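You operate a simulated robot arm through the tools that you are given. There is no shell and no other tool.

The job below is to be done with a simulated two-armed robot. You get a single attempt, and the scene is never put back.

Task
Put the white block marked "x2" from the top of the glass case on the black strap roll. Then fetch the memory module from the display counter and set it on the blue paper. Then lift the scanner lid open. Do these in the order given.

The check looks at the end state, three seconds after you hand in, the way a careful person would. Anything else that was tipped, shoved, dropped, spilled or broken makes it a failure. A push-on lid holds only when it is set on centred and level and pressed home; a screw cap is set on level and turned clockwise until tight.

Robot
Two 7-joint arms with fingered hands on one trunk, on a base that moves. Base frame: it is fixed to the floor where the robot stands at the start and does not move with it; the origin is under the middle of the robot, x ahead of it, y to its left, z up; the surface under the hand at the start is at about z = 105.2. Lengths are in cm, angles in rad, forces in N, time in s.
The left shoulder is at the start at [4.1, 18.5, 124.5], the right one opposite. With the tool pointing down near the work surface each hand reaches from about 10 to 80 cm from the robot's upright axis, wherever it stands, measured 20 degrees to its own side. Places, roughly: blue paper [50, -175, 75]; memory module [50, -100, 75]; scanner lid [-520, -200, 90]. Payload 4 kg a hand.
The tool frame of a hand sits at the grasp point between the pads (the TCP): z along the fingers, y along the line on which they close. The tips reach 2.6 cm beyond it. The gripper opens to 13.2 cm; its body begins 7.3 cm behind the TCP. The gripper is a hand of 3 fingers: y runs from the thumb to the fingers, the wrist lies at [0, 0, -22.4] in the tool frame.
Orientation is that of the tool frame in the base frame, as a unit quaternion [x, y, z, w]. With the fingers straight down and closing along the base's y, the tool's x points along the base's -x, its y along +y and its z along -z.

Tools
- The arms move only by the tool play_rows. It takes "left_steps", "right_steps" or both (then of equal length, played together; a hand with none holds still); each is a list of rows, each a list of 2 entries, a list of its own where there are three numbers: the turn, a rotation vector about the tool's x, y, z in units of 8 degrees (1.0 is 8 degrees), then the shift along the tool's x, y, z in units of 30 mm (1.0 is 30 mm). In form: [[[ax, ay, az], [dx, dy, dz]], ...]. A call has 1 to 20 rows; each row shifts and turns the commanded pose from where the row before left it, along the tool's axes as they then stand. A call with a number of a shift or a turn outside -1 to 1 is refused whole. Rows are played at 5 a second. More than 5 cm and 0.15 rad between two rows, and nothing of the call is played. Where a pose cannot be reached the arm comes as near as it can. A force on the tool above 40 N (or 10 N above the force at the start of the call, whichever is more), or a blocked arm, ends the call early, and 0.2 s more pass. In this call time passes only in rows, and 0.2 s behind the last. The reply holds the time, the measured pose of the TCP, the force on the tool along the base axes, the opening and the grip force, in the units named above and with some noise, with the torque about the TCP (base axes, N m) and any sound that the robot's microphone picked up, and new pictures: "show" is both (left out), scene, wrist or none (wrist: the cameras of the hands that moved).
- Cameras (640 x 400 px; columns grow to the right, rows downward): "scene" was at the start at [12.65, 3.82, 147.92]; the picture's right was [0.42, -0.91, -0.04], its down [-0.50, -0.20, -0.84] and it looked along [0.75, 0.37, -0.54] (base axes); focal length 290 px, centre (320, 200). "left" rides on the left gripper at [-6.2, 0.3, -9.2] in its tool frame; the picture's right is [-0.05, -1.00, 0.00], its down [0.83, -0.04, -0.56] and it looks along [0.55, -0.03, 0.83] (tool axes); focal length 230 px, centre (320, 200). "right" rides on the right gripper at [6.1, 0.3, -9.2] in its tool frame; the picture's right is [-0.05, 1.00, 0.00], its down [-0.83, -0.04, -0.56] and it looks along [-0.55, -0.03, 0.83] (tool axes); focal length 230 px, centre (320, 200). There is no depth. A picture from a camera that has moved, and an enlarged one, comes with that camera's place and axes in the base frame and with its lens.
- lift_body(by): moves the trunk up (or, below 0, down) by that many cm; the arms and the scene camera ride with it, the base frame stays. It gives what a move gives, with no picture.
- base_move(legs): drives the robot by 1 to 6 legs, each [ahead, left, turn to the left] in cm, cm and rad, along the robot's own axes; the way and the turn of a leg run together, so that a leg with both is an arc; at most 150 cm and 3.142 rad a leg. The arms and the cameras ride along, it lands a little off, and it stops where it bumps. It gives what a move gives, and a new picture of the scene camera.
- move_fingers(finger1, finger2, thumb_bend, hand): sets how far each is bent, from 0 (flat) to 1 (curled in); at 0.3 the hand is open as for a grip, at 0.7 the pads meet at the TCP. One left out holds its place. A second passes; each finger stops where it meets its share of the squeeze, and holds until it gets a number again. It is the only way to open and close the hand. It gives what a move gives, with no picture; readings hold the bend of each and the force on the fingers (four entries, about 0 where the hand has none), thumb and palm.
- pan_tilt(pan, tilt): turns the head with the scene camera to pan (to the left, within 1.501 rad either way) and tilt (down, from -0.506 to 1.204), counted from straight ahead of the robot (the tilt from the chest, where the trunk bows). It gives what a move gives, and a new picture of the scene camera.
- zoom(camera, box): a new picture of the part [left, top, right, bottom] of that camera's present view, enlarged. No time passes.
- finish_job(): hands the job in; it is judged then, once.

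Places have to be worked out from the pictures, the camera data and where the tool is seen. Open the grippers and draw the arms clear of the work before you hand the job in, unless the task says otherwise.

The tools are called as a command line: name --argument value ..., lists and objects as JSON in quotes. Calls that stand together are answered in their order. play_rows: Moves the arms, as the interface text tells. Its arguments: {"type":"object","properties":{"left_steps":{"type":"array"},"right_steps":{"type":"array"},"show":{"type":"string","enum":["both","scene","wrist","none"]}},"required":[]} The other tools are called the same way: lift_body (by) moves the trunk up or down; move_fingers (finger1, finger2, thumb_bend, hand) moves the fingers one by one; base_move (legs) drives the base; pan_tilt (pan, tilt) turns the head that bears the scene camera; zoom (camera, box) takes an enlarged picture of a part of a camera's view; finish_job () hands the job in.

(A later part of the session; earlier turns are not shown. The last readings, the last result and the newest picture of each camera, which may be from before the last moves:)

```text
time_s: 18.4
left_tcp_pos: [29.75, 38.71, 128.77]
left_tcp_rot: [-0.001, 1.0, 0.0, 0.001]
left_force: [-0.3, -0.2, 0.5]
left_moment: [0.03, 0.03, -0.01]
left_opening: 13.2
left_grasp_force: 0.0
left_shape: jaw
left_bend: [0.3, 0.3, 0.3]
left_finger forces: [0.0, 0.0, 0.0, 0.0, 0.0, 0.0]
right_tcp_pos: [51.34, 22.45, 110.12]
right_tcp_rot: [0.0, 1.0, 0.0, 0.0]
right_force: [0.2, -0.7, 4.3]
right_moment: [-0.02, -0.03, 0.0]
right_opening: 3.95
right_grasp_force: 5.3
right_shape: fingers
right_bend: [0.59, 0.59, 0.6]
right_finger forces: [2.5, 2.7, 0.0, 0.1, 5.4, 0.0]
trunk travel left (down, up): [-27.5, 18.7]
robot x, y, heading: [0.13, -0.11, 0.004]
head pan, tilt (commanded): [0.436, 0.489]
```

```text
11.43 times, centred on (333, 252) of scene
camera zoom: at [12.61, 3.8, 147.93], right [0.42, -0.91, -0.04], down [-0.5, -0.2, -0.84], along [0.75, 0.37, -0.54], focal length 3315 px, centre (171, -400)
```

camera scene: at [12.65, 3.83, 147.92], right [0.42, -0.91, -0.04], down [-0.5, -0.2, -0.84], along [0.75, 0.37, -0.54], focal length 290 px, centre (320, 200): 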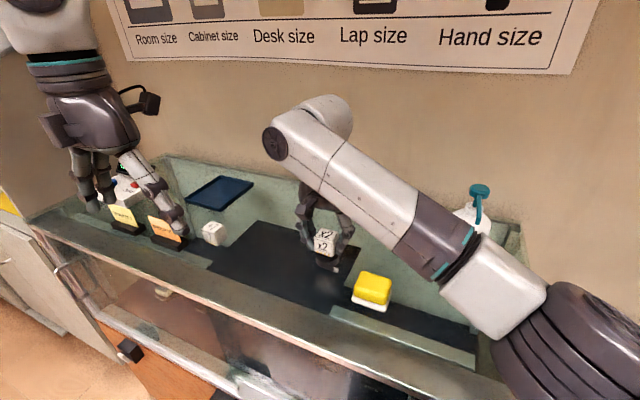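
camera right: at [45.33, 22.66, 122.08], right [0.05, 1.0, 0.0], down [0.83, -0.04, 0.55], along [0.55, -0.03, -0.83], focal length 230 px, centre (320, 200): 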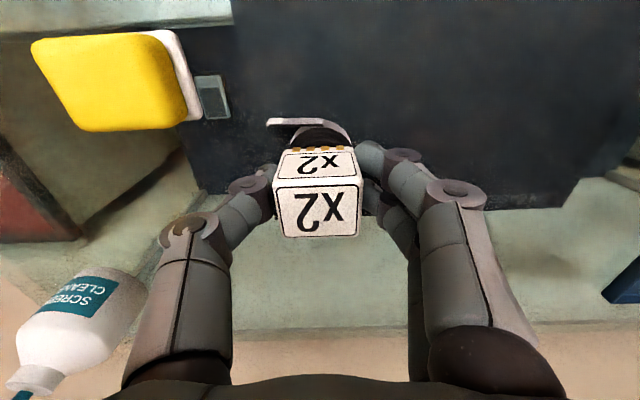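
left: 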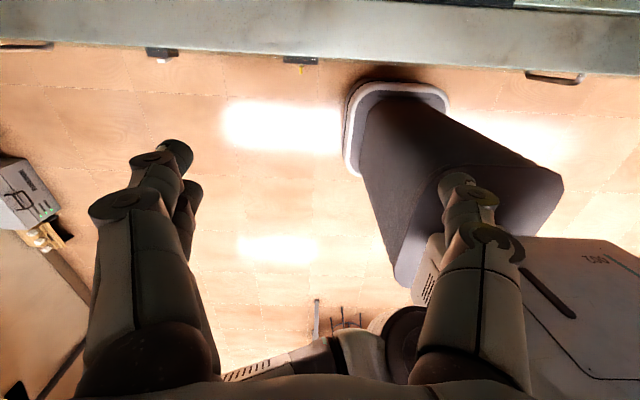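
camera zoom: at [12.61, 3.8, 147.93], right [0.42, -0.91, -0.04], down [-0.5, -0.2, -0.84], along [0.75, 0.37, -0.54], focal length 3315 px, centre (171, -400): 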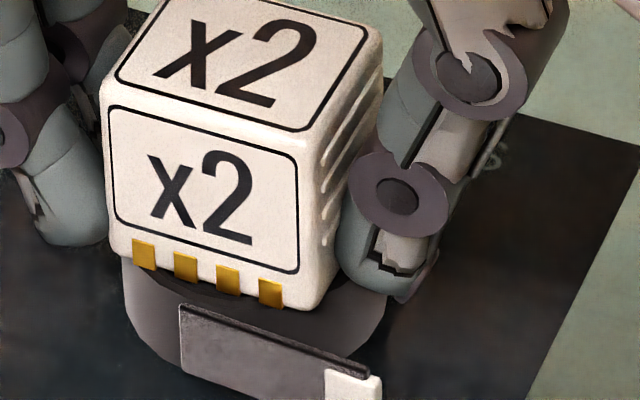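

The block rests on the roll (about 4 N). I open the hand gently.

move_fingers --hand "right" --finger1 0.54 --finger2 0.54 --thumb_bend 0.54

move_fingers --hand "right" --finger1 0.45 --finger2 0.45 --thumb_bend 0.45

zoom --camera "scene" --box '[280, 200, 380, 280]'

```text
time_s: 19.4
left_tcp_pos: [29.75, 38.76, 128.7]
left_tcp_rot: [0.001, 1.0, 0.001, -0.001]
left_force: [0.9, -0.4, 0.2]
left_moment: [0.0, -0.02, 0.0]
left_opening: 13.17
left_grasp_force: 0.0
left_shape: jaw
left_bend: [0.3, 0.3, 0.3]
left_finger forces: [0.1, 0.0, 0.0, 0.1, 0.0, 0.1]
right_tcp_pos: [51.32, 22.36, 110.1]
right_tcp_rot: [0.001, 1.0, 0.0, 0.001]
right_force: [0.4, 0.8, 0.2]
right_moment: [0.0, 0.01, -0.01]
right_opening: 5.38
right_grasp_force: 0.2
right_shape: fingers
right_bend: [0.54, 0.54, 0.54]
right_finger forces: [0.0, 0.0, 0.0, 0.0, 0.1, 0.0]
trunk travel left (down, up): [-27.5, 18.7]
robot x, y, heading: [-0.02, -0.13, -0.003]
head pan, tilt (commanded): [0.436, 0.489]
```

```text
time_s: 20.4
left_tcp_pos: [29.78, 38.77, 128.75]
left_tcp_rot: [0.001, 1.0, 0.0, 0.0]
left_force: [0.9, -0.4, 0.2]
left_moment: [0.0, 0.0, 0.0]
left_opening: 13.2
left_grasp_force: 0.1
left_shape: jaw
left_bend: [0.3, 0.3, 0.3]
left_finger forces: [0.0, 0.0, 0.0, 0.1, 0.0, 0.1]
right_tcp_pos: [51.44, 22.41, 110.06]
right_tcp_rot: [0.001, 1.0, 0.001, -0.001]
right_force: [0.1, 0.3, -1.2]
right_moment: [-0.03, 0.03, 0.01]
right_opening: 8.42
right_grasp_force: 0.0
right_shape: fingers
right_bend: [0.45, 0.45, 0.45]
right_finger forces: [0.0, 0.0, 0.1, 0.0, 0.1, 0.0]
trunk travel left (down, up): [-27.5, 18.7]
robot x, y, heading: [-0.17, 0.13, 0.001]
head pan, tilt (commanded): [0.436, 0.489]
```

```text
5.00 times, centred on (330, 240) of scene
camera zoom: at [12.65, 3.83, 147.92], right [0.42, -0.91, -0.04], down [-0.5, -0.2, -0.84], along [0.75, 0.37, -0.54], focal length 1450 px, centre (270, 0)
```

zoom: 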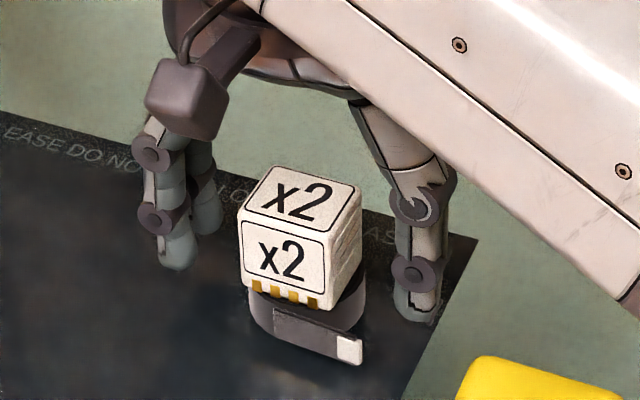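

The block stands on the roll. I raise the hand straight up, clear of it.

play_rows --right_steps '[[[0, 0, 0], [0, 0, -0.3]], [[0, 0, 0], [0, 0, -0.6]], [[0, 0, 0], [0, 0, -0.9]], [[0, 0, 0], [0, 0, -1]], [[0, 0, 0], [0, 0, -1]], [[0, 0, 0], [0, 0, -1]], [[0, 0, 0], [0, 0, -1]], [[0, 0, 0], [0, 0, -0.8]], [[0, 0, 0], [0, 0, 0]]]'

zoom --camera "right" --box '[230, 60, 430, 185]'

zoom --camera "scene" --box '[270, 200, 430, 300]'

```text
time_s: 22.4
left_tcp_pos: [29.86, 38.86, 128.74]
left_tcp_rot: [0.0, 1.0, 0.0, 0.0]
left_force: [-0.2, -0.5, 0.4]
left_moment: [0.01, 0.01, 0.02]
left_opening: 13.19
left_grasp_force: 0.0
left_shape: jaw
left_bend: [0.3, 0.3, 0.3]
left_finger forces: [0.0, 0.1, 0.0, 0.0, 0.0, 0.0]
right_tcp_pos: [52.09, 21.57, 123.82]
right_tcp_rot: [0.004, 1.0, 0.002, -0.001]
right_force: [0.3, 0.1, 0.5]
right_moment: [-0.01, -0.01, 0.0]
right_opening: 8.45
right_grasp_force: 0.0
right_shape: fingers
right_bend: [0.45, 0.45, 0.45]
right_finger forces: [0.0, 0.0, 0.0, 0.1, 0.1, 0.0]
right hand out of reach, approached as far as the arm can: row 6, 7, 8
trunk travel left (down, up): [-27.5, 18.7]
robot x, y, heading: [-0.3, -0.27, -0.001]
head pan, tilt (commanded): [0.436, 0.489]
camera scene: at [12.65, 3.81, 147.92], right [0.42, -0.91, -0.04], down [-0.5, -0.2, -0.84], along [0.75, 0.37, -0.54], focal length 290 px, centre (320, 200)
camera right: at [46.0, 21.89, 133.0], right [0.06, 1.0, 0.0], down [0.83, -0.05, 0.55], along [0.55, -0.03, -0.83], focal length 230 px, centre (320, 200)
```

scene: 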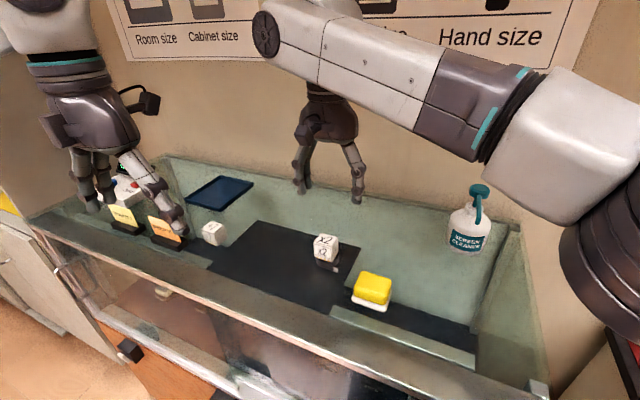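
right: 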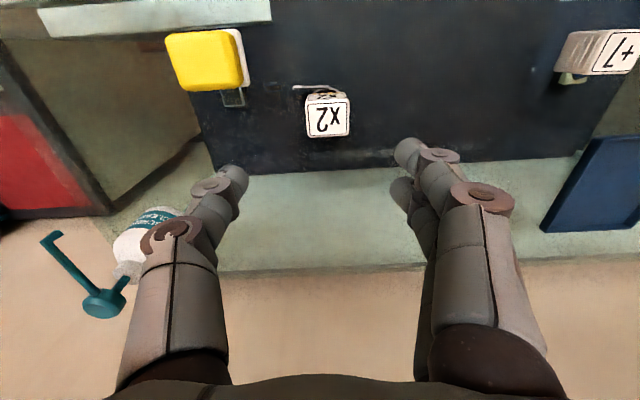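

```text
3.20 times, centred on (330, 122) of right
camera zoom: at [46.0, 21.89, 133.0], right [0.06, 1.0, 0.0], down [0.83, -0.05, 0.55], along [0.55, -0.03, -0.83], focal length 736 px, centre (288, 448)
```

zoom: 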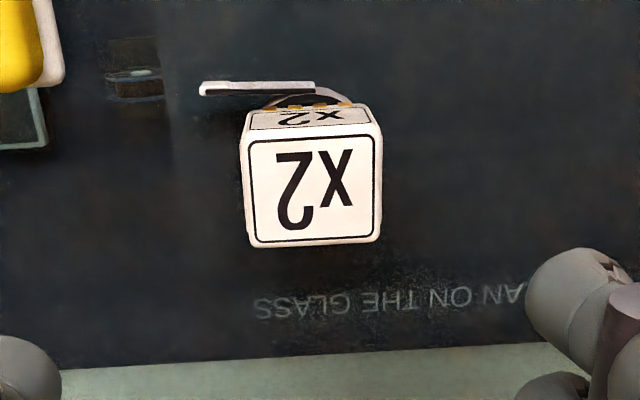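

```text
4.00 times, centred on (350, 250) of scene
camera zoom: at [12.65, 3.81, 147.92], right [0.42, -0.91, -0.04], down [-0.5, -0.2, -0.84], along [0.75, 0.37, -0.54], focal length 1160 px, centre (200, 0)
```

zoom: 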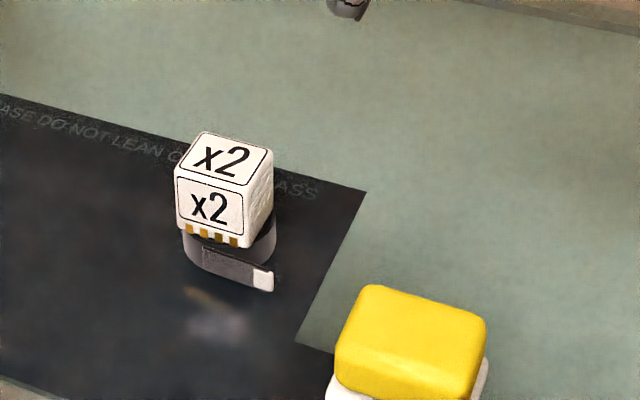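

The x2 block stands squarely on the roll. I draw the right arm back toward the robot, then look around to the right for the display counter.

play_rows --right_steps '[[[0, 0, 0], [0.4, -0.5, 0]], [[0, 0, 0], [0.4, -0.9, 0]], [[0, 0, 0], [0.4, -0.9, 0]], [[0, 0, 0], [0.4, -0.9, 0]], [[0, 0, 0], [0.4, -0.9, 0]], [[0, 0, 0], [0.4, -0.9, 0]], [[0, 0, 0], [0.4, -0.9, 0]], [[0, 0, 0], [0.4, -0.9, 0]], [[0, 0, 0], [0.4, -0.9, 0]], [[0, 0, 0], [0.4, -0.9, 0]], [[0, 0, 0], [0.4, -0.9, 0]], [[0, 0, 0], [0.4, -0.9, 0]], [[0, 0, 0], [0.4, -0.9, 0]], [[0, 0, 0], [0, -0.5, 0]]]' --show "none"

pan_tilt --pan -0.7 --tilt 0.5

pan_tilt --pan -1.4 --tilt 0.5

```text
time_s: 25.4
left_tcp_pos: [29.98, 38.78, 128.79]
left_tcp_rot: [0.0, 1.0, 0.0, 0.0]
left_force: [0.3, 0.2, -0.2]
left_moment: [0.0, -0.05, 0.03]
left_opening: 13.2
left_grasp_force: 0.0
left_shape: jaw
left_bend: [0.3, 0.3, 0.3]
left_finger forces: [0.1, 0.0, 0.1, 0.0, 0.0, 0.0]
right_tcp_pos: [35.96, -13.56, 123.69]
right_tcp_rot: [0.002, 1.0, 0.001, 0.0]
right_force: [-0.2, -1.1, -0.2]
right_moment: [-0.02, 0.0, -0.04]
right_opening: 8.4
right_grasp_force: 0.0
right_shape: fingers
right_bend: [0.45, 0.45, 0.45]
right_finger forces: [0.0, 0.0, 0.0, 0.0, 0.0, 0.0]
trunk travel left (down, up): [-27.5, 18.7]
robot x, y, heading: [0.01, 0.01, 0.003]
head pan, tilt (commanded): [0.436, 0.489]
```

```text
time_s: 26.8
left_tcp_pos: [29.77, 38.84, 128.8]
left_tcp_rot: [0.0, 1.0, 0.0, -0.001]
left_force: [-0.3, 0.0, -0.9]
left_moment: [0.02, 0.0, -0.02]
left_opening: 13.19
left_grasp_force: 0.0
left_shape: jaw
left_bend: [0.3, 0.3, 0.3]
left_finger forces: [0.0, 0.1, 0.0, 0.0, 0.1, 0.1]
right_tcp_pos: [35.98, -13.54, 123.71]
right_tcp_rot: [0.0, 1.0, 0.0, 0.0]
right_force: [0.8, 0.0, -0.3]
right_moment: [-0.03, -0.03, 0.01]
right_opening: 8.41
right_grasp_force: 0.0
right_shape: fingers
right_bend: [0.45, 0.45, 0.45]
right_finger forces: [0.0, 0.0, 0.0, 0.0, 0.1, 0.1]
trunk travel left (down, up): [-27.5, 18.7]
robot x, y, heading: [0.24, -0.16, 0.002]
head pan, tilt (commanded): [-0.7, 0.499]
camera scene: at [11.34, -5.9, 147.94], right [-0.64, -0.77, 0.06], down [-0.44, 0.31, -0.84], along [0.63, -0.57, -0.54], focal length 290 px, centre (320, 200)
```

scene: 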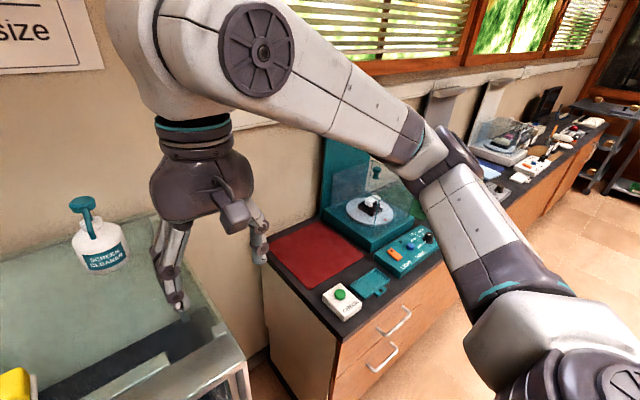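

```text
time_s: 27.8
left_tcp_pos: [29.83, 38.7, 128.76]
left_tcp_rot: [0.0, 1.0, -0.001, 0.0]
left_force: [-0.4, -0.8, 0.0]
left_moment: [0.04, 0.02, -0.06]
left_opening: 13.2
left_grasp_force: 0.1
left_shape: jaw
left_bend: [0.3, 0.3, 0.3]
left_finger forces: [0.1, 0.0, 0.0, 0.0, 0.0, 0.0]
right_tcp_pos: [35.95, -13.47, 123.74]
right_tcp_rot: [0.001, 1.0, 0.0, 0.0]
right_force: [0.2, -0.5, 0.3]
right_moment: [0.01, 0.03, 0.04]
right_opening: 8.43
right_grasp_force: 0.0
right_shape: fingers
right_bend: [0.45, 0.45, 0.45]
right_finger forces: [0.0, 0.0, 0.0, 0.0, 0.0, 0.1]
trunk travel left (down, up): [-27.5, 18.7]
robot x, y, heading: [-0.2, 0.34, -0.002]
head pan, tilt (commanded): [-1.4, 0.499]
camera scene: at [5.95, -9.01, 148.43], right [-0.98, -0.17, 0.09], down [-0.16, 0.47, -0.87], along [0.11, -0.87, -0.49], focal length 290 px, centre (320, 200)
```

scene: 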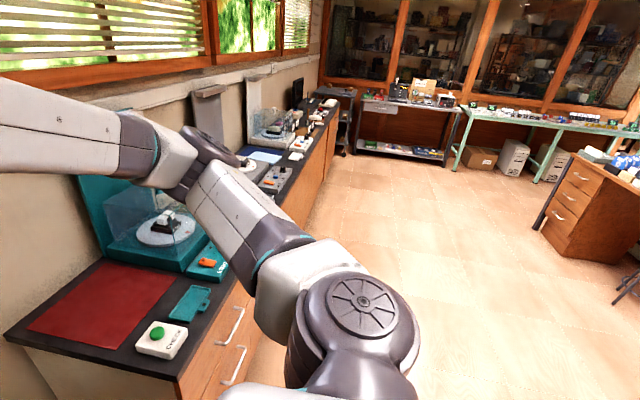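

The counter runs along the same wall to the right, with its front edge near x 40 and the floor clear beside it. I first draw the right hand in a little, then slide the base to the right by 80 cm.

play_rows --right_steps '[[[0, 0, 0], [0.9, -0.3, 0]], [[0, 0, 0], [0.9, -0.3, 0]], [[0, 0, 0], [0.6, -0.3, 0]], [[0, 0, 0], [0, 0, 0]]]' --show "none"

base_move --legs '[[0, -80, 0]]'

```text
time_s: 28.8
left_tcp_pos: [29.87, 38.89, 128.67]
left_tcp_rot: [0.0, 1.0, 0.001, 0.001]
left_force: [0.1, -0.3, 0.4]
left_moment: [-0.01, 0.03, -0.01]
left_opening: 13.21
left_grasp_force: 0.0
left_shape: jaw
left_bend: [0.3, 0.3, 0.3]
left_finger forces: [0.1, 0.1, 0.0, 0.1, 0.0, 0.1]
right_tcp_pos: [28.67, -16.17, 123.71]
right_tcp_rot: [0.0, 1.0, 0.0, 0.0]
right_force: [0.5, 0.1, 0.1]
right_moment: [0.0, -0.01, 0.0]
right_opening: 8.43
right_grasp_force: 0.0
right_shape: fingers
right_bend: [0.45, 0.45, 0.45]
right_finger forces: [0.0, 0.0, 0.1, 0.1, 0.0, 0.0]
trunk travel left (down, up): [-27.5, 18.7]
robot x, y, heading: [0.17, 0.01, -0.004]
head pan, tilt (commanded): [-1.4, 0.499]
```

```text
time_s: 33.1
left_tcp_pos: [29.78, -41.3, 128.74]
left_tcp_rot: [0.01, 1.0, -0.001, 0.0]
left_force: [-0.5, -0.1, 0.1]
left_moment: [-0.02, 0.0, -0.01]
left_opening: 13.19
left_grasp_force: 0.1
left_shape: jaw
left_bend: [0.3, 0.3, 0.3]
left_finger forces: [0.1, 0.0, 0.1, 0.0, 0.0, 0.0]
right_tcp_pos: [27.6, -96.26, 123.8]
right_tcp_rot: [0.01, 1.0, 0.001, 0.0]
right_force: [-0.3, 0.3, 0.6]
right_moment: [0.0, -0.03, 0.02]
right_opening: 8.4
right_grasp_force: 0.1
right_shape: fingers
right_bend: [0.45, 0.45, 0.45]
right_finger forces: [0.0, 0.0, 0.1, 0.0, 0.0, 0.1]
trunk travel left (down, up): [-27.5, 18.7]
robot x, y, heading: [-0.81, -79.42, -0.019]
head pan, tilt (commanded): [-1.4, 0.499]
camera scene: at [5.01, -88.65, 148.43], right [-0.98, -0.15, 0.09], down [-0.15, 0.47, -0.87], along [0.09, -0.87, -0.49], focal length 290 px, centre (320, 200)
```

scene: 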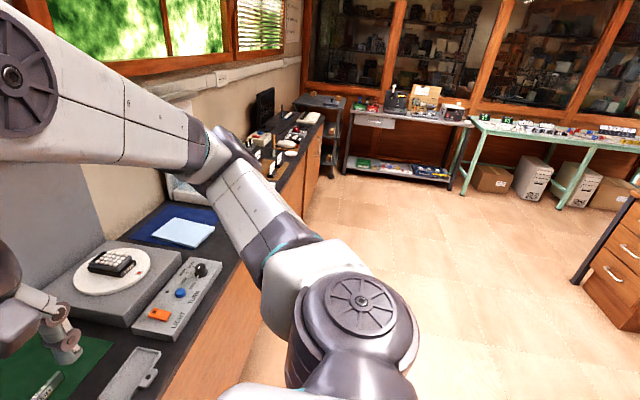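

Now I look straight down and to the right at the counter in front of the robot.

pan_tilt --pan -0.4 --tilt 0.8

pan_tilt --pan 0.1 --tilt 0.8

```text
time_s: 34.4
left_tcp_pos: [29.81, -41.31, 128.81]
left_tcp_rot: [0.009, 1.0, 0.0, 0.0]
left_force: [-0.4, -0.2, -0.4]
left_moment: [-0.02, -0.02, 0.01]
left_opening: 13.2
left_grasp_force: 0.1
left_shape: jaw
left_bend: [0.3, 0.3, 0.3]
left_finger forces: [0.0, 0.0, 0.1, 0.1, 0.1, 0.0]
right_tcp_pos: [27.57, -96.38, 123.78]
right_tcp_rot: [0.011, 1.0, 0.0, -0.001]
right_force: [1.0, -0.4, -0.4]
right_moment: [0.03, 0.01, 0.01]
right_opening: 8.43
right_grasp_force: 0.1
right_shape: fingers
right_bend: [0.45, 0.45, 0.45]
right_finger forces: [0.0, 0.1, 0.0, 0.0, 0.0, 0.0]
trunk travel left (down, up): [-27.5, 18.7]
robot x, y, heading: [-0.89, -79.23, -0.017]
head pan, tilt (commanded): [-0.4, 0.799]
camera scene: at [10.74, -83.0, 145.31], right [-0.41, -0.91, 0.04], down [-0.72, 0.29, -0.63], along [0.57, -0.28, -0.77], focal length 290 px, centre (320, 200)
```

scene: 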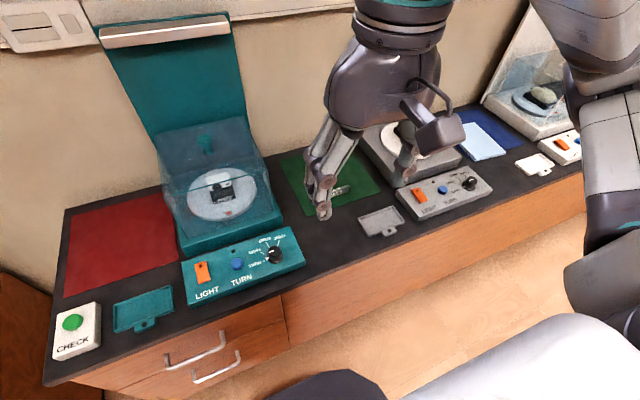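

```text
time_s: 35.3
left_tcp_pos: [29.68, -41.32, 128.89]
left_tcp_rot: [0.009, 1.0, 0.0, 0.001]
left_force: [-0.2, -0.2, 0.1]
left_moment: [-0.02, 0.01, 0.01]
left_opening: 13.19
left_grasp_force: 0.0
left_shape: jaw
left_bend: [0.3, 0.3, 0.3]
left_finger forces: [0.0, 0.0, 0.1, 0.0, 0.0, 0.0]
right_tcp_pos: [27.61, -96.4, 123.83]
right_tcp_rot: [0.01, 1.0, 0.001, -0.001]
right_force: [0.2, -0.6, -0.1]
right_moment: [-0.02, 0.0, -0.02]
right_opening: 8.43
right_grasp_force: 0.1
right_shape: fingers
right_bend: [0.45, 0.45, 0.45]
right_finger forces: [0.0, 0.0, 0.1, 0.0, 0.1, 0.0]
trunk travel left (down, up): [-27.5, 18.7]
robot x, y, heading: [-0.56, -79.7, -0.02]
head pan, tilt (commanded): [0.099, 0.799]
camera scene: at [11.41, -79.05, 145.26], right [0.08, -1.0, -0.01], down [-0.78, -0.06, -0.63], along [0.63, 0.06, -0.78], focal length 290 px, centre (320, 200)
```

scene: 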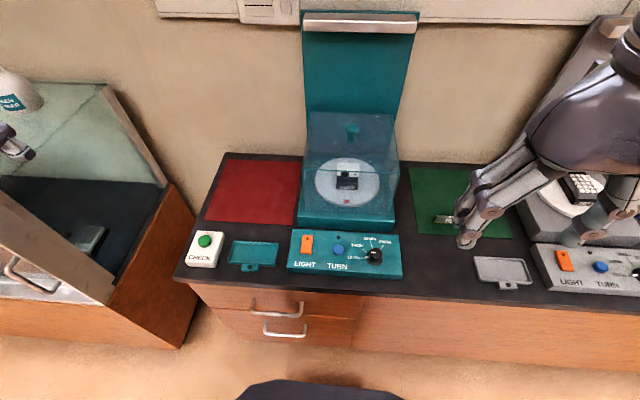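

The counter has three stations with red, green and blue sheets, and there is a small item on the green sheet partly behind the right hand. I zoom in on it and on the objects on the turntables.

zoom --camera "scene" --box '[400, 150, 560, 250]'

zoom --camera "scene" --box '[280, 110, 440, 280]'

zoom --camera "right" --box '[0, 0, 640, 400]'

pan_tilt --pan -0.9 --tilt 0.6

```text
4.00 times, centred on (480, 200) of scene
camera zoom: at [11.41, -79.05, 145.26], right [0.08, -1.0, -0.01], down [-0.78, -0.06, -0.63], along [0.63, 0.06, -0.78], focal length 1160 px, centre (-320, 200)
```

zoom: 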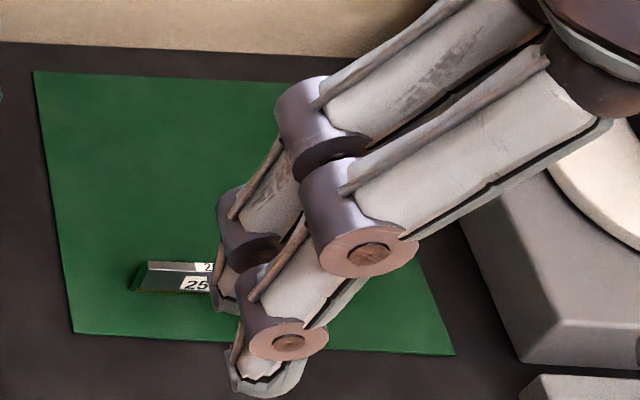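

```text
2.35 times, centred on (360, 195) of scene
camera zoom: at [11.41, -79.05, 145.26], right [0.08, -1.0, -0.01], down [-0.78, -0.06, -0.63], along [0.63, 0.06, -0.78], focal length 682 px, centre (226, 212)
```

zoom: 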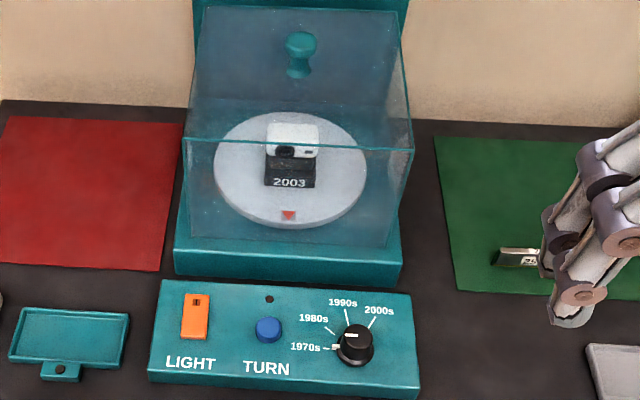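

```text
1.00 times, centred on (320, 200) of right (not enlarged: the box is as wide or as high as the picture)
camera zoom: at [21.59, -95.91, 132.94], right [0.07, 1.0, 0.0], down [0.83, -0.06, 0.56], along [0.55, -0.04, -0.83], focal length 230 px, centre (320, 200)
```

zoom: 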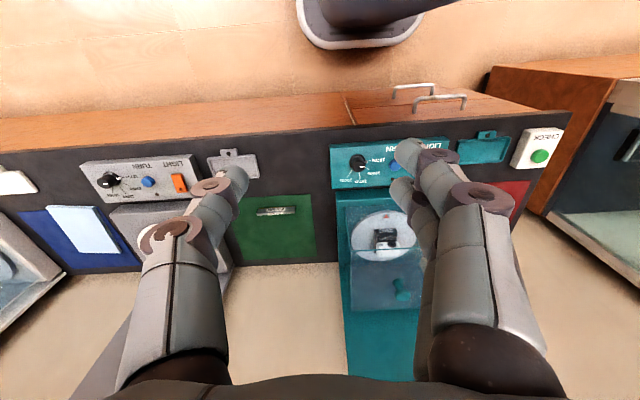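

```text
time_s: 36.6
left_tcp_pos: [29.81, -41.48, 128.75]
left_tcp_rot: [0.01, 1.0, 0.0, 0.0]
left_force: [-0.9, -0.1, -0.4]
left_moment: [0.01, 0.0, 0.01]
left_opening: 13.19
left_grasp_force: 0.0
left_shape: jaw
left_bend: [0.3, 0.3, 0.3]
left_finger forces: [0.0, 0.1, 0.0, 0.1, 0.0, 0.1]
right_tcp_pos: [27.51, -96.32, 123.83]
right_tcp_rot: [0.01, 1.0, 0.0, 0.0]
right_force: [0.3, -0.4, 0.6]
right_moment: [-0.03, 0.01, -0.03]
right_opening: 8.43
right_grasp_force: 0.1
right_shape: fingers
right_bend: [0.45, 0.45, 0.45]
right_finger forces: [0.1, 0.0, 0.1, 0.0, 0.0, 0.0]
trunk travel left (down, up): [-27.5, 18.7]
robot x, y, heading: [-0.68, -79.42, -0.015]
head pan, tilt (commanded): [-0.901, 0.6]
camera scene: at [8.89, -86.72, 147.17], right [-0.79, -0.61, 0.07], down [-0.42, 0.45, -0.79], along [0.45, -0.65, -0.61], focal length 290 px, centre (320, 200)
```

scene: 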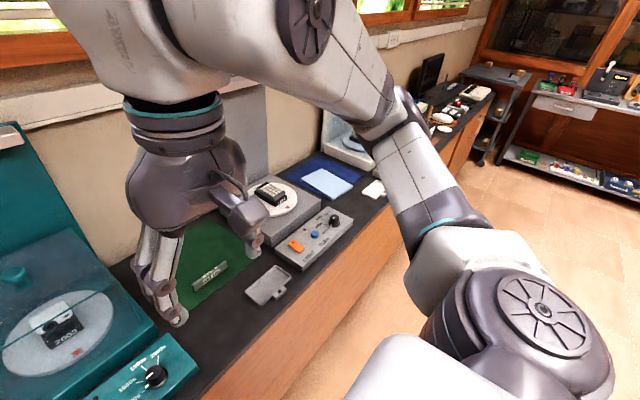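

The memory module is the small stick on the green sheet, near (63.5, -114.5, 75). I move the base a bit further right so that it lies in the right hand's good reach and then lower the trunk.

base_move --legs '[[0, -17, 0.017]]'

lift_body --by -18

pan_tilt --pan -0.2 --tilt 0.6

```text
time_s: 38.0
left_tcp_pos: [29.07, -57.43, 128.74]
left_tcp_rot: [0.001, 1.0, -0.001, 0.001]
left_force: [0.3, 0.2, -0.4]
left_moment: [-0.01, 0.0, 0.0]
left_opening: 13.2
left_grasp_force: 0.1
left_shape: jaw
left_bend: [0.3, 0.3, 0.3]
left_finger forces: [0.0, 0.1, 0.0, 0.1, 0.1, 0.1]
right_tcp_pos: [27.66, -112.42, 123.77]
right_tcp_rot: [0.003, 1.0, -0.001, 0.0]
right_force: [0.2, -0.8, 0.2]
right_moment: [-0.01, 0.0, 0.0]
right_opening: 8.43
right_grasp_force: 0.1
right_shape: fingers
right_bend: [0.45, 0.45, 0.45]
right_finger forces: [0.0, 0.1, 0.0, 0.0, 0.0, 0.0]
trunk travel left (down, up): [-27.5, 18.7]
robot x, y, heading: [-0.86, -96.38, -0.006]
head pan, tilt (commanded): [-0.901, 0.6]
camera scene: at [8.81, -103.04, 147.18], right [-0.78, -0.62, 0.07], down [-0.42, 0.44, -0.79], along [0.46, -0.65, -0.61], focal length 290 px, centre (320, 200)
```

scene: 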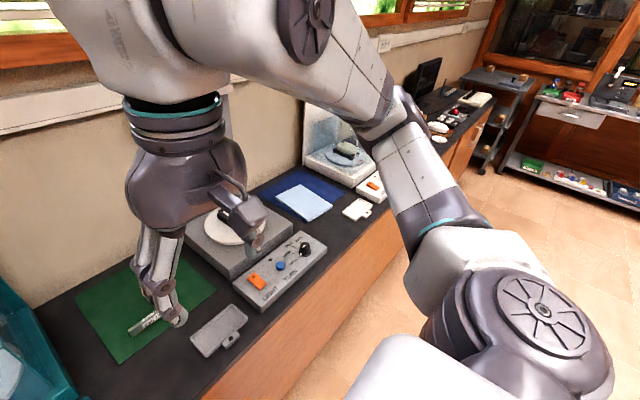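

```text
time_s: 40.0
left_tcp_pos: [28.91, -57.58, 110.85]
left_tcp_rot: [0.002, 1.0, -0.001, 0.001]
left_force: [-0.6, 0.0, -0.9]
left_moment: [0.0, -0.02, 0.01]
left_opening: 13.18
left_grasp_force: 0.1
left_shape: jaw
left_bend: [0.3, 0.3, 0.3]
left_finger forces: [0.0, 0.0, 0.0, 0.1, 0.0, 0.1]
right_tcp_pos: [32.41, -112.7, 100.15]
right_tcp_rot: [0.002, 0.997, 0.0, -0.082]
right_force: [0.5, -0.3, 0.1]
right_moment: [0.04, -0.01, -0.01]
right_opening: 8.43
right_grasp_force: 0.0
right_shape: fingers
right_bend: [0.45, 0.45, 0.45]
right_finger forces: [0.0, 0.0, 0.0, 0.0, 0.0, 0.1]
trunk travel left (down, up): [-9.5, 36.7]
robot x, y, heading: [-0.89, -96.26, -0.005]
head pan, tilt (commanded): [-0.901, 0.6]
```

```text
time_s: 41.1
left_tcp_pos: [28.98, -57.62, 110.74]
left_tcp_rot: [0.001, 1.0, 0.0, 0.0]
left_force: [1.0, 0.1, 0.6]
left_moment: [-0.01, -0.01, -0.02]
left_opening: 13.22
left_grasp_force: 0.1
left_shape: jaw
left_bend: [0.3, 0.3, 0.3]
left_finger forces: [0.1, 0.0, 0.0, 0.0, 0.0, 0.1]
right_tcp_pos: [32.59, -112.6, 100.04]
right_tcp_rot: [0.002, 0.997, 0.0, -0.083]
right_force: [0.2, 0.5, -0.1]
right_moment: [0.0, -0.02, 0.01]
right_opening: 8.43
right_grasp_force: 0.1
right_shape: fingers
right_bend: [0.45, 0.45, 0.45]
right_finger forces: [0.0, 0.0, 0.1, 0.0, 0.1, 0.1]
trunk travel left (down, up): [-9.5, 36.7]
robot x, y, heading: [-1.11, -96.06, 0.0]
head pan, tilt (commanded): [-0.201, 0.6]
camera scene: at [25.26, -98.15, 123.23], right [-0.19, -0.98, 0.07], down [-0.8, 0.12, -0.59], along [0.57, -0.17, -0.8], focal length 290 px, centre (320, 200)
```

scene: 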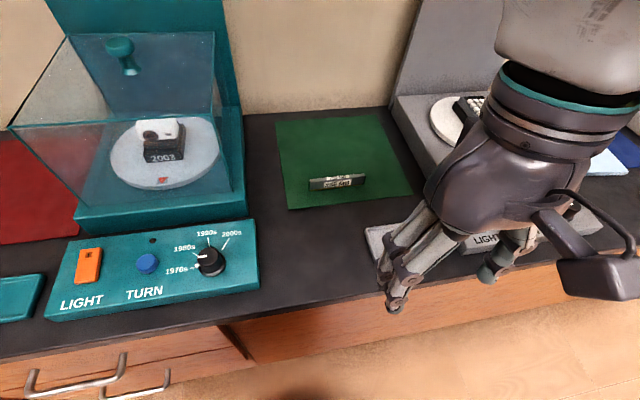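

The trunk bowed forward as it went down, and the module is now in clear view on the green sheet. I zoom in on it.

zoom --camera "scene" --box '[270, 110, 430, 210]'

zoom --camera "right" --box '[0, 0, 640, 400]'

```text
4.00 times, centred on (350, 160) of scene
camera zoom: at [25.26, -98.15, 123.23], right [-0.19, -0.98, 0.07], down [-0.8, 0.12, -0.59], along [0.57, -0.17, -0.8], focal length 1160 px, centre (200, 360)
```

zoom: 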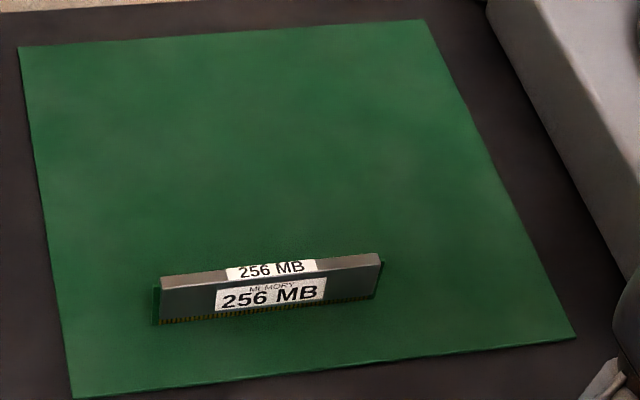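

```text
1.00 times, centred on (320, 200) of right (not enlarged: the box is as wide or as high as the picture)
camera zoom: at [28.14, -112.25, 110.12], right [0.06, 1.0, -0.01], down [0.91, -0.05, 0.41], along [0.41, -0.03, -0.91], focal length 230 px, centre (320, 200)
```

zoom: 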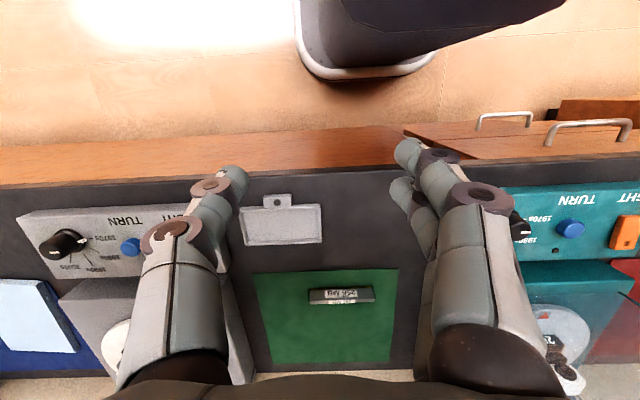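

The module stands on its long edge along y. Comparing both cameras, the counter top is at about z 80 and the module is centred near (59.0, -111.1). I level the right hand, move it forward and turn it a quarter so that it can close across the module's thin side.

play_rows --right_steps '[[[0, -0.6, 0], [0, 0, 0]], [[0, -0.59, 0], [0, 0, 0]], [[0, 0, 0], [-0.8, 0, 0]], [[0, 0, 0], [-0.9, 0, 0]], [[0, 0, 0], [-0.9, 0, 0]], [[0, 0, 0], [-0.9, 0, 0]], [[0, 0, 0], [-0.8, 0, 0]], [[0, 0, 0.5], [0, 0, 0]], [[0, 0, 0.9], [0, 0, 0]], [[0, 0, 0.9], [0, 0, 0]], [[0, 0, 0.9], [0, 0, 0]], [[0, 0, 0], [0, 0, 0]]]'

```text
time_s: 43.7
left_tcp_pos: [29.08, -57.6, 110.85]
left_tcp_rot: [0.003, 1.0, 0.0, 0.0]
left_force: [-1.0, -0.1, -1.1]
left_moment: [0.02, -0.02, -0.02]
left_opening: 13.16
left_grasp_force: 0.1
left_shape: jaw
left_bend: [0.3, 0.3, 0.3]
left_finger forces: [0.0, 0.1, 0.1, 0.0, 0.0, 0.0]
right_tcp_pos: [45.18, -112.27, 98.42]
right_tcp_rot: [0.214, 0.974, -0.031, -0.064]
right_force: [-0.4, 0.5, -0.3]
right_moment: [0.0, 0.0, -0.02]
right_opening: 8.43
right_grasp_force: 0.0
right_shape: fingers
right_bend: [0.45, 0.45, 0.45]
right_finger forces: [0.0, 0.0, 0.1, 0.0, 0.0, 0.1]
right hand out of reach, approached as far as the arm can: row 1, 2
trunk travel left (down, up): [-9.5, 36.7]
robot x, y, heading: [-0.9, -95.96, -0.002]
head pan, tilt (commanded): [-0.201, 0.6]
camera scene: at [25.27, -98.14, 123.22], right [-0.19, -0.98, 0.07], down [-0.8, 0.11, -0.59], along [0.57, -0.17, -0.8], focal length 290 px, centre (320, 200)
camera right: at [41.16, -109.15, 108.32], right [0.46, 0.88, -0.09], down [0.81, -0.37, 0.46], along [0.37, -0.29, -0.88], focal length 230 px, centre (320, 200)
```

scene: 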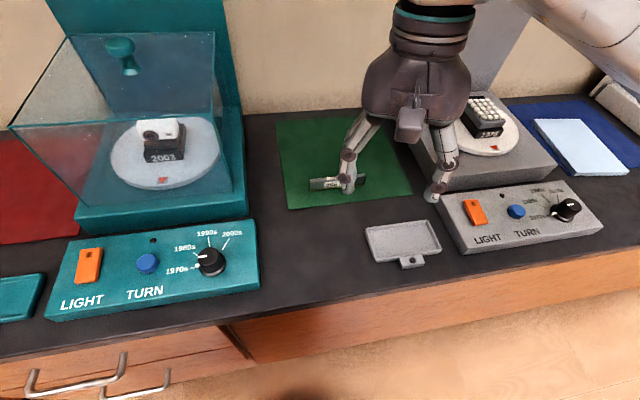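
right: 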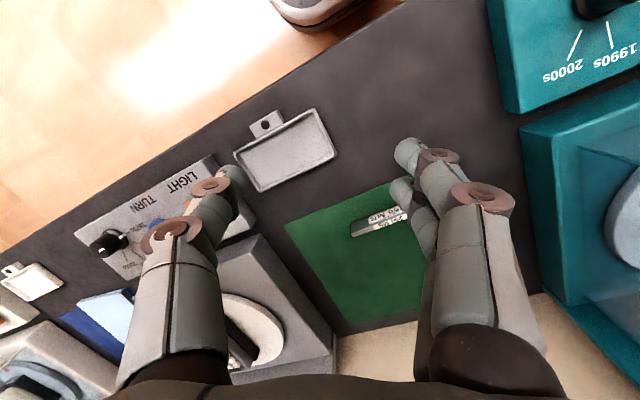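

The hand still leans back about 8 degrees. I correct the lean, move it forward and continue the turn.

play_rows --right_steps '[[[0, 0, 0], [-0.7, 0.32, 0]], [[0, 0, 0], [-0.7, 0.32, 0]], [[0, 0, 0], [-0.7, 0.32, 0]], [[-0.32, -0.4, 0], [0, 0, 0]], [[-0.31, -0.4, 0], [0, 0, 0]], [[0, 0, 0.8], [0, 0, 0]], [[0, 0, 0.9], [0, 0, 0]], [[0, 0, 0.9], [0, 0, 0]], [[0, 0, 0.9], [0, 0, 0]], [[0, 0, 0.9], [0, 0, 0]], [[0, 0, 0.9], [0, 0, 0]], [[0, 0, 0.9], [0, 0, 0]], [[0, 0, 0.9], [0, 0, 0]], [[0, 0, 0.9], [0, 0, 0]], [[0, 0, 0.2], [0, 0, 0]], [[0, 0, 0], [0, 0, 0]]]'

```text
time_s: 47.1
left_tcp_pos: [28.98, -57.63, 110.96]
left_tcp_rot: [0.002, 1.0, 0.0, 0.0]
left_force: [0.4, -0.4, 0.5]
left_moment: [0.01, -0.02, 0.01]
left_opening: 13.2
left_grasp_force: 0.2
left_shape: jaw
left_bend: [0.3, 0.3, 0.3]
left_finger forces: [0.1, 0.0, 0.0, 0.1, 0.1, 0.0]
right_tcp_pos: [52.0, -112.34, 97.68]
right_tcp_rot: [0.709, 0.706, 0.001, -0.001]
right_force: [-0.9, 0.3, 0.4]
right_moment: [-0.01, 0.02, -0.02]
right_opening: 8.42
right_grasp_force: 0.0
right_shape: fingers
right_bend: [0.45, 0.45, 0.45]
right_finger forces: [0.1, 0.0, 0.1, 0.1, 0.0, 0.1]
trunk travel left (down, up): [-9.5, 36.7]
robot x, y, heading: [-0.89, -96.66, 0.002]
head pan, tilt (commanded): [-0.201, 0.6]
camera scene: at [25.27, -98.14, 123.22], right [-0.19, -0.98, 0.07], down [-0.8, 0.11, -0.59], along [0.57, -0.17, -0.8], focal length 290 px, centre (320, 200)
camera right: at [52.46, -106.24, 106.81], right [1.0, -0.06, 0.0], down [-0.05, -0.83, 0.55], along [-0.03, -0.55, -0.83], focal length 230 px, centre (320, 200)
```

scene: 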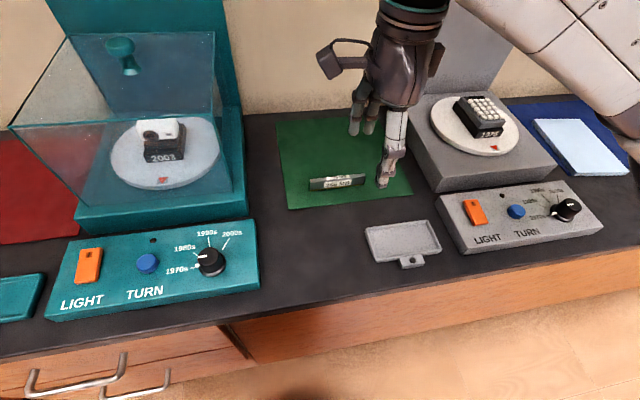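
right: 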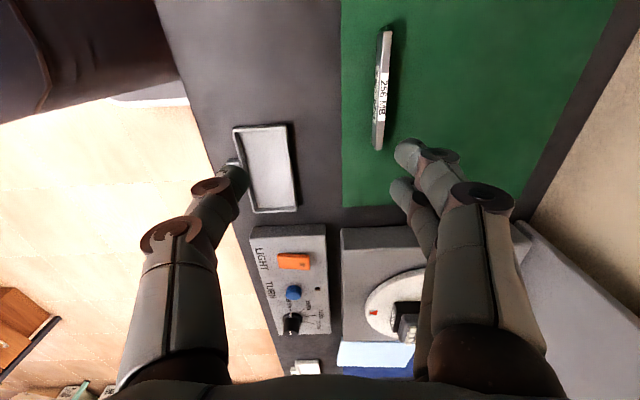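

The hand now points straight down with the fingers closing along x. I zoom in on the module in the wrist view.

zoom --camera "right" --box '[300, 0, 480, 160]'

zoom --camera "scene" --box '[270, 130, 430, 230]'

```text
2.50 times, centred on (390, 80) of right
camera zoom: at [52.46, -106.24, 106.81], right [1.0, -0.06, 0.0], down [-0.05, -0.83, 0.55], along [-0.03, -0.55, -0.83], focal length 575 px, centre (145, 500)
```

zoom: 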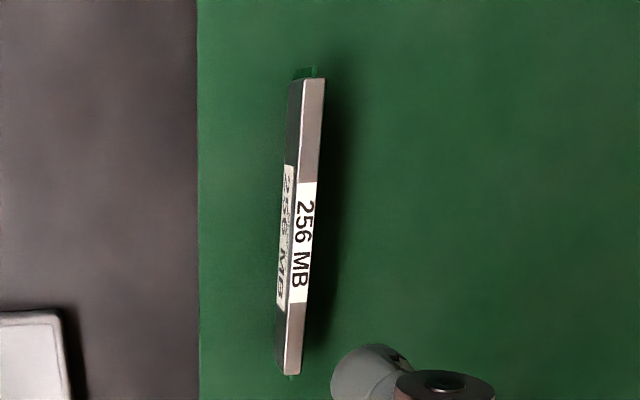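

```text
4.00 times, centred on (350, 180) of scene
camera zoom: at [25.27, -98.14, 123.22], right [-0.19, -0.98, 0.07], down [-0.8, 0.11, -0.59], along [0.57, -0.17, -0.8], focal length 1160 px, centre (200, 280)
```

zoom: 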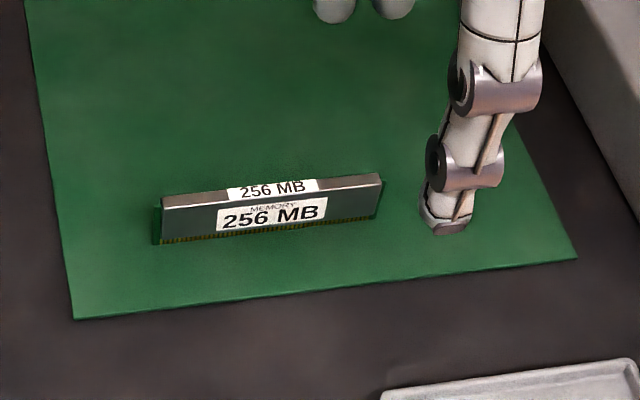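

The module's centre line is at x 58.4, with its centre at y -110.7 and its top near z 82.7. I move over it and descend part of the way.

play_rows --right_steps '[[[0, 0, 0], [0.18, 0.7, 0]], [[0, 0, 0], [0.18, 0.7, 0]], [[0, 0, 0], [0.18, 0.68, 0]], [[0, 0, 0], [0, 0, 0.7]], [[0, 0, 0], [0, 0, 0.8]], [[0, 0, 0], [0, 0, 0.7]], [[0, 0, 0], [0, 0, 0.6]], [[0, 0, 0], [0, 0, 0.4]], [[0, 0, 0], [0, 0, 0]]]'

zoom --camera "right" --box '[220, 0, 440, 220]'

zoom --camera "scene" --box '[270, 110, 430, 210]'

```text
time_s: 49.1
left_tcp_pos: [28.98, -57.57, 110.79]
left_tcp_rot: [0.001, 1.0, 0.0, 0.0]
left_force: [-0.5, 0.6, 0.7]
left_moment: [0.0, 0.03, 0.01]
left_opening: 13.19
left_grasp_force: 0.0
left_shape: jaw
left_bend: [0.3, 0.3, 0.3]
left_finger forces: [0.1, 0.0, 0.1, 0.1, 0.0, 0.0]
right_tcp_pos: [58.31, -110.76, 88.05]
right_tcp_rot: [0.709, 0.705, 0.0, 0.0]
right_force: [0.4, -0.3, -0.4]
right_moment: [0.0, 0.01, -0.01]
right_opening: 8.44
right_grasp_force: 0.1
right_shape: fingers
right_bend: [0.45, 0.45, 0.45]
right_finger forces: [0.0, 0.0, 0.0, 0.0, 0.0, 0.1]
trunk travel left (down, up): [-9.5, 36.7]
robot x, y, heading: [-0.97, -96.35, -0.001]
head pan, tilt (commanded): [-0.201, 0.6]
camera scene: at [25.26, -98.13, 123.23], right [-0.19, -0.98, 0.07], down [-0.8, 0.11, -0.59], along [0.57, -0.17, -0.8], focal length 290 px, centre (320, 200)
camera right: at [58.8, -104.58, 97.24], right [1.0, -0.06, 0.0], down [-0.05, -0.83, 0.55], along [-0.03, -0.55, -0.83], focal length 230 px, centre (320, 200)
```

scene: 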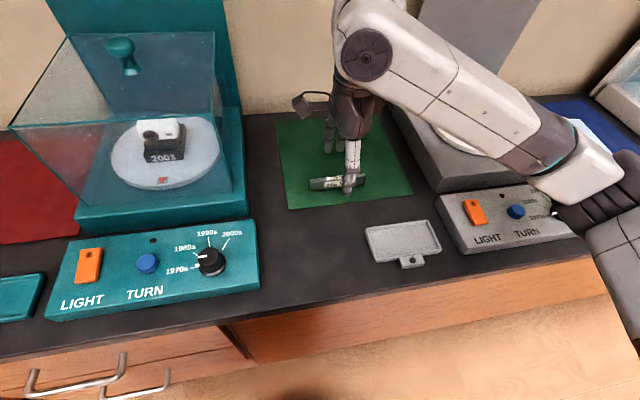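
right: 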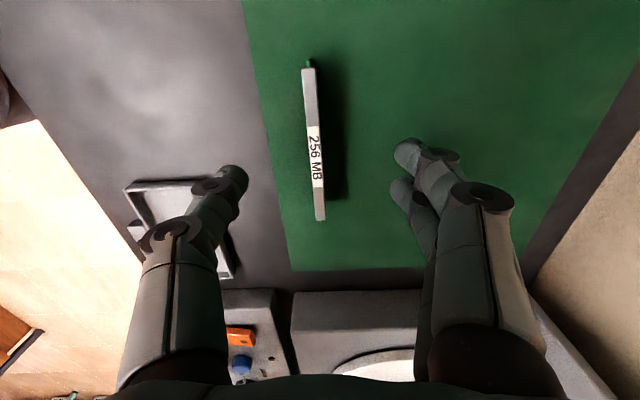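

```text
1.82 times, centred on (330, 110) of right
camera zoom: at [58.8, -104.58, 97.24], right [1.0, -0.06, 0.0], down [-0.05, -0.83, 0.55], along [-0.03, -0.55, -0.83], focal length 418 px, centre (302, 364)
```

zoom: 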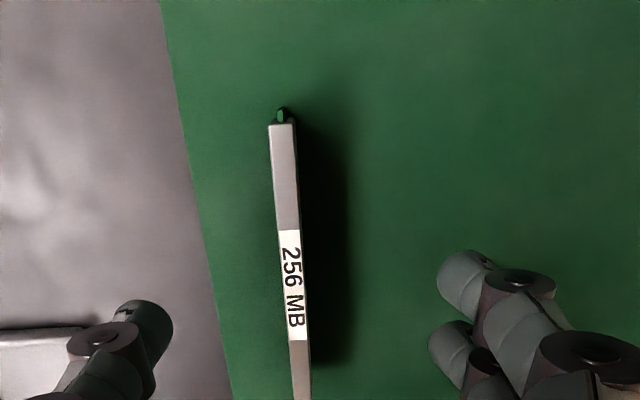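

```text
4.00 times, centred on (350, 160) of scene
camera zoom: at [25.26, -98.13, 123.23], right [-0.19, -0.98, 0.07], down [-0.8, 0.11, -0.59], along [0.57, -0.17, -0.8], focal length 1160 px, centre (200, 360)
```

zoom: 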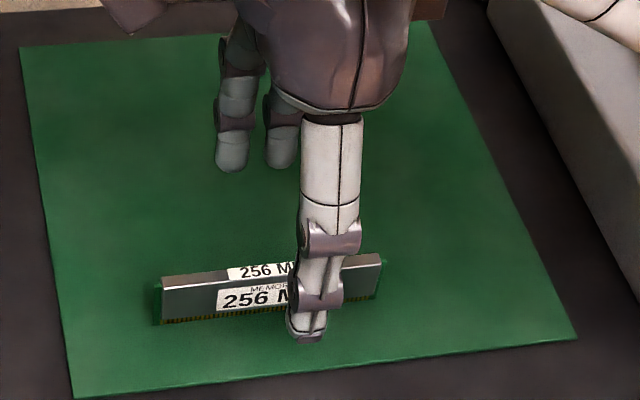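

The module lies centred between thumb and fingers. I go down the rest in small steps.

play_rows --right_steps '[[[0, 0, 0], [0, -0.05, 0.5]], [[0, 0, 0], [0, 0, 0.5]], [[0, 0, 0], [0, 0, 0.3]], [[0, 0, 0], [0, 0, 0.1]], [[0, 0, 0], [0, 0, 0]]]'

zoom --camera "scene" --box '[290, 150, 390, 210]'

```text
time_s: 50.3
left_tcp_pos: [28.99, -57.58, 110.75]
left_tcp_rot: [0.002, 1.0, 0.0, 0.0]
left_force: [0.0, 0.2, -0.3]
left_moment: [0.0, 0.02, 0.03]
left_opening: 13.21
left_grasp_force: 0.1
left_shape: jaw
left_bend: [0.3, 0.3, 0.3]
left_finger forces: [0.0, 0.1, 0.0, 0.0, 0.0, 0.1]
right_tcp_pos: [58.21, -110.67, 83.75]
right_tcp_rot: [0.709, 0.705, 0.0, 0.0]
right_force: [0.5, -0.5, -0.1]
right_moment: [0.02, 0.0, 0.0]
right_opening: 8.43
right_grasp_force: 0.1
right_shape: fingers
right_bend: [0.45, 0.45, 0.45]
right_finger forces: [0.0, 0.0, 0.0, 0.1, 0.0, 0.0]
trunk travel left (down, up): [-9.5, 36.7]
robot x, y, heading: [-1.03, -96.29, -0.005]
head pan, tilt (commanded): [-0.201, 0.6]
camera scene: at [25.26, -98.14, 123.23], right [-0.19, -0.98, 0.07], down [-0.8, 0.11, -0.59], along [0.57, -0.17, -0.8], focal length 290 px, centre (320, 200)
camera right: at [58.63, -104.48, 93.09], right [1.0, -0.06, 0.0], down [-0.05, -0.83, 0.55], along [-0.03, -0.55, -0.83], focal length 230 px, centre (320, 200)
```

scene: 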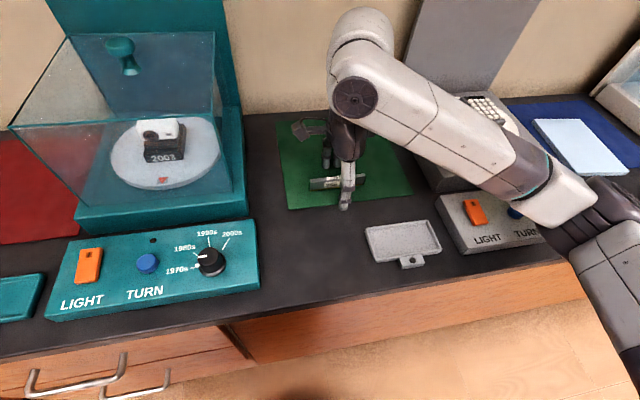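
right: 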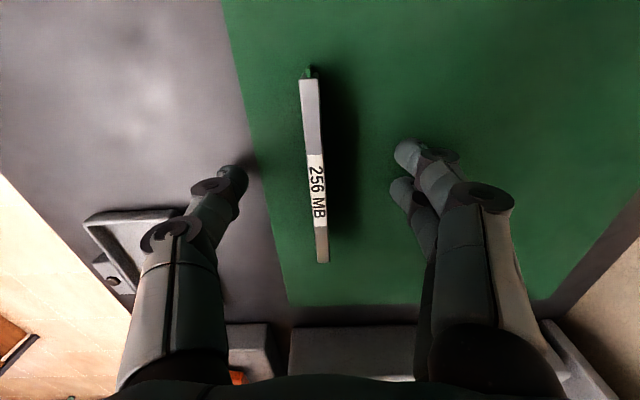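

```text
6.40 times, centred on (340, 180) of scene
camera zoom: at [25.26, -98.14, 123.23], right [-0.19, -0.98, 0.07], down [-0.8, 0.11, -0.59], along [0.57, -0.17, -0.8], focal length 1856 px, centre (192, 328)
```

zoom: 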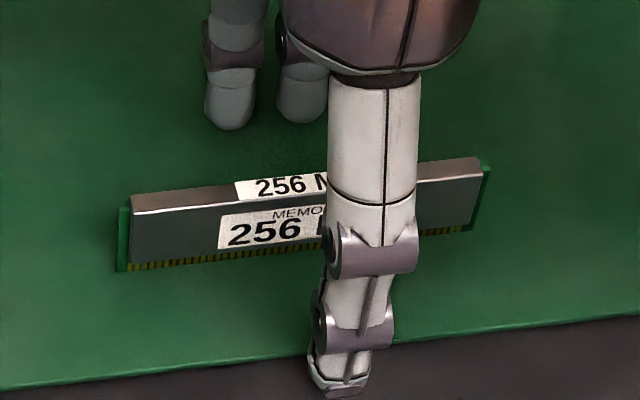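

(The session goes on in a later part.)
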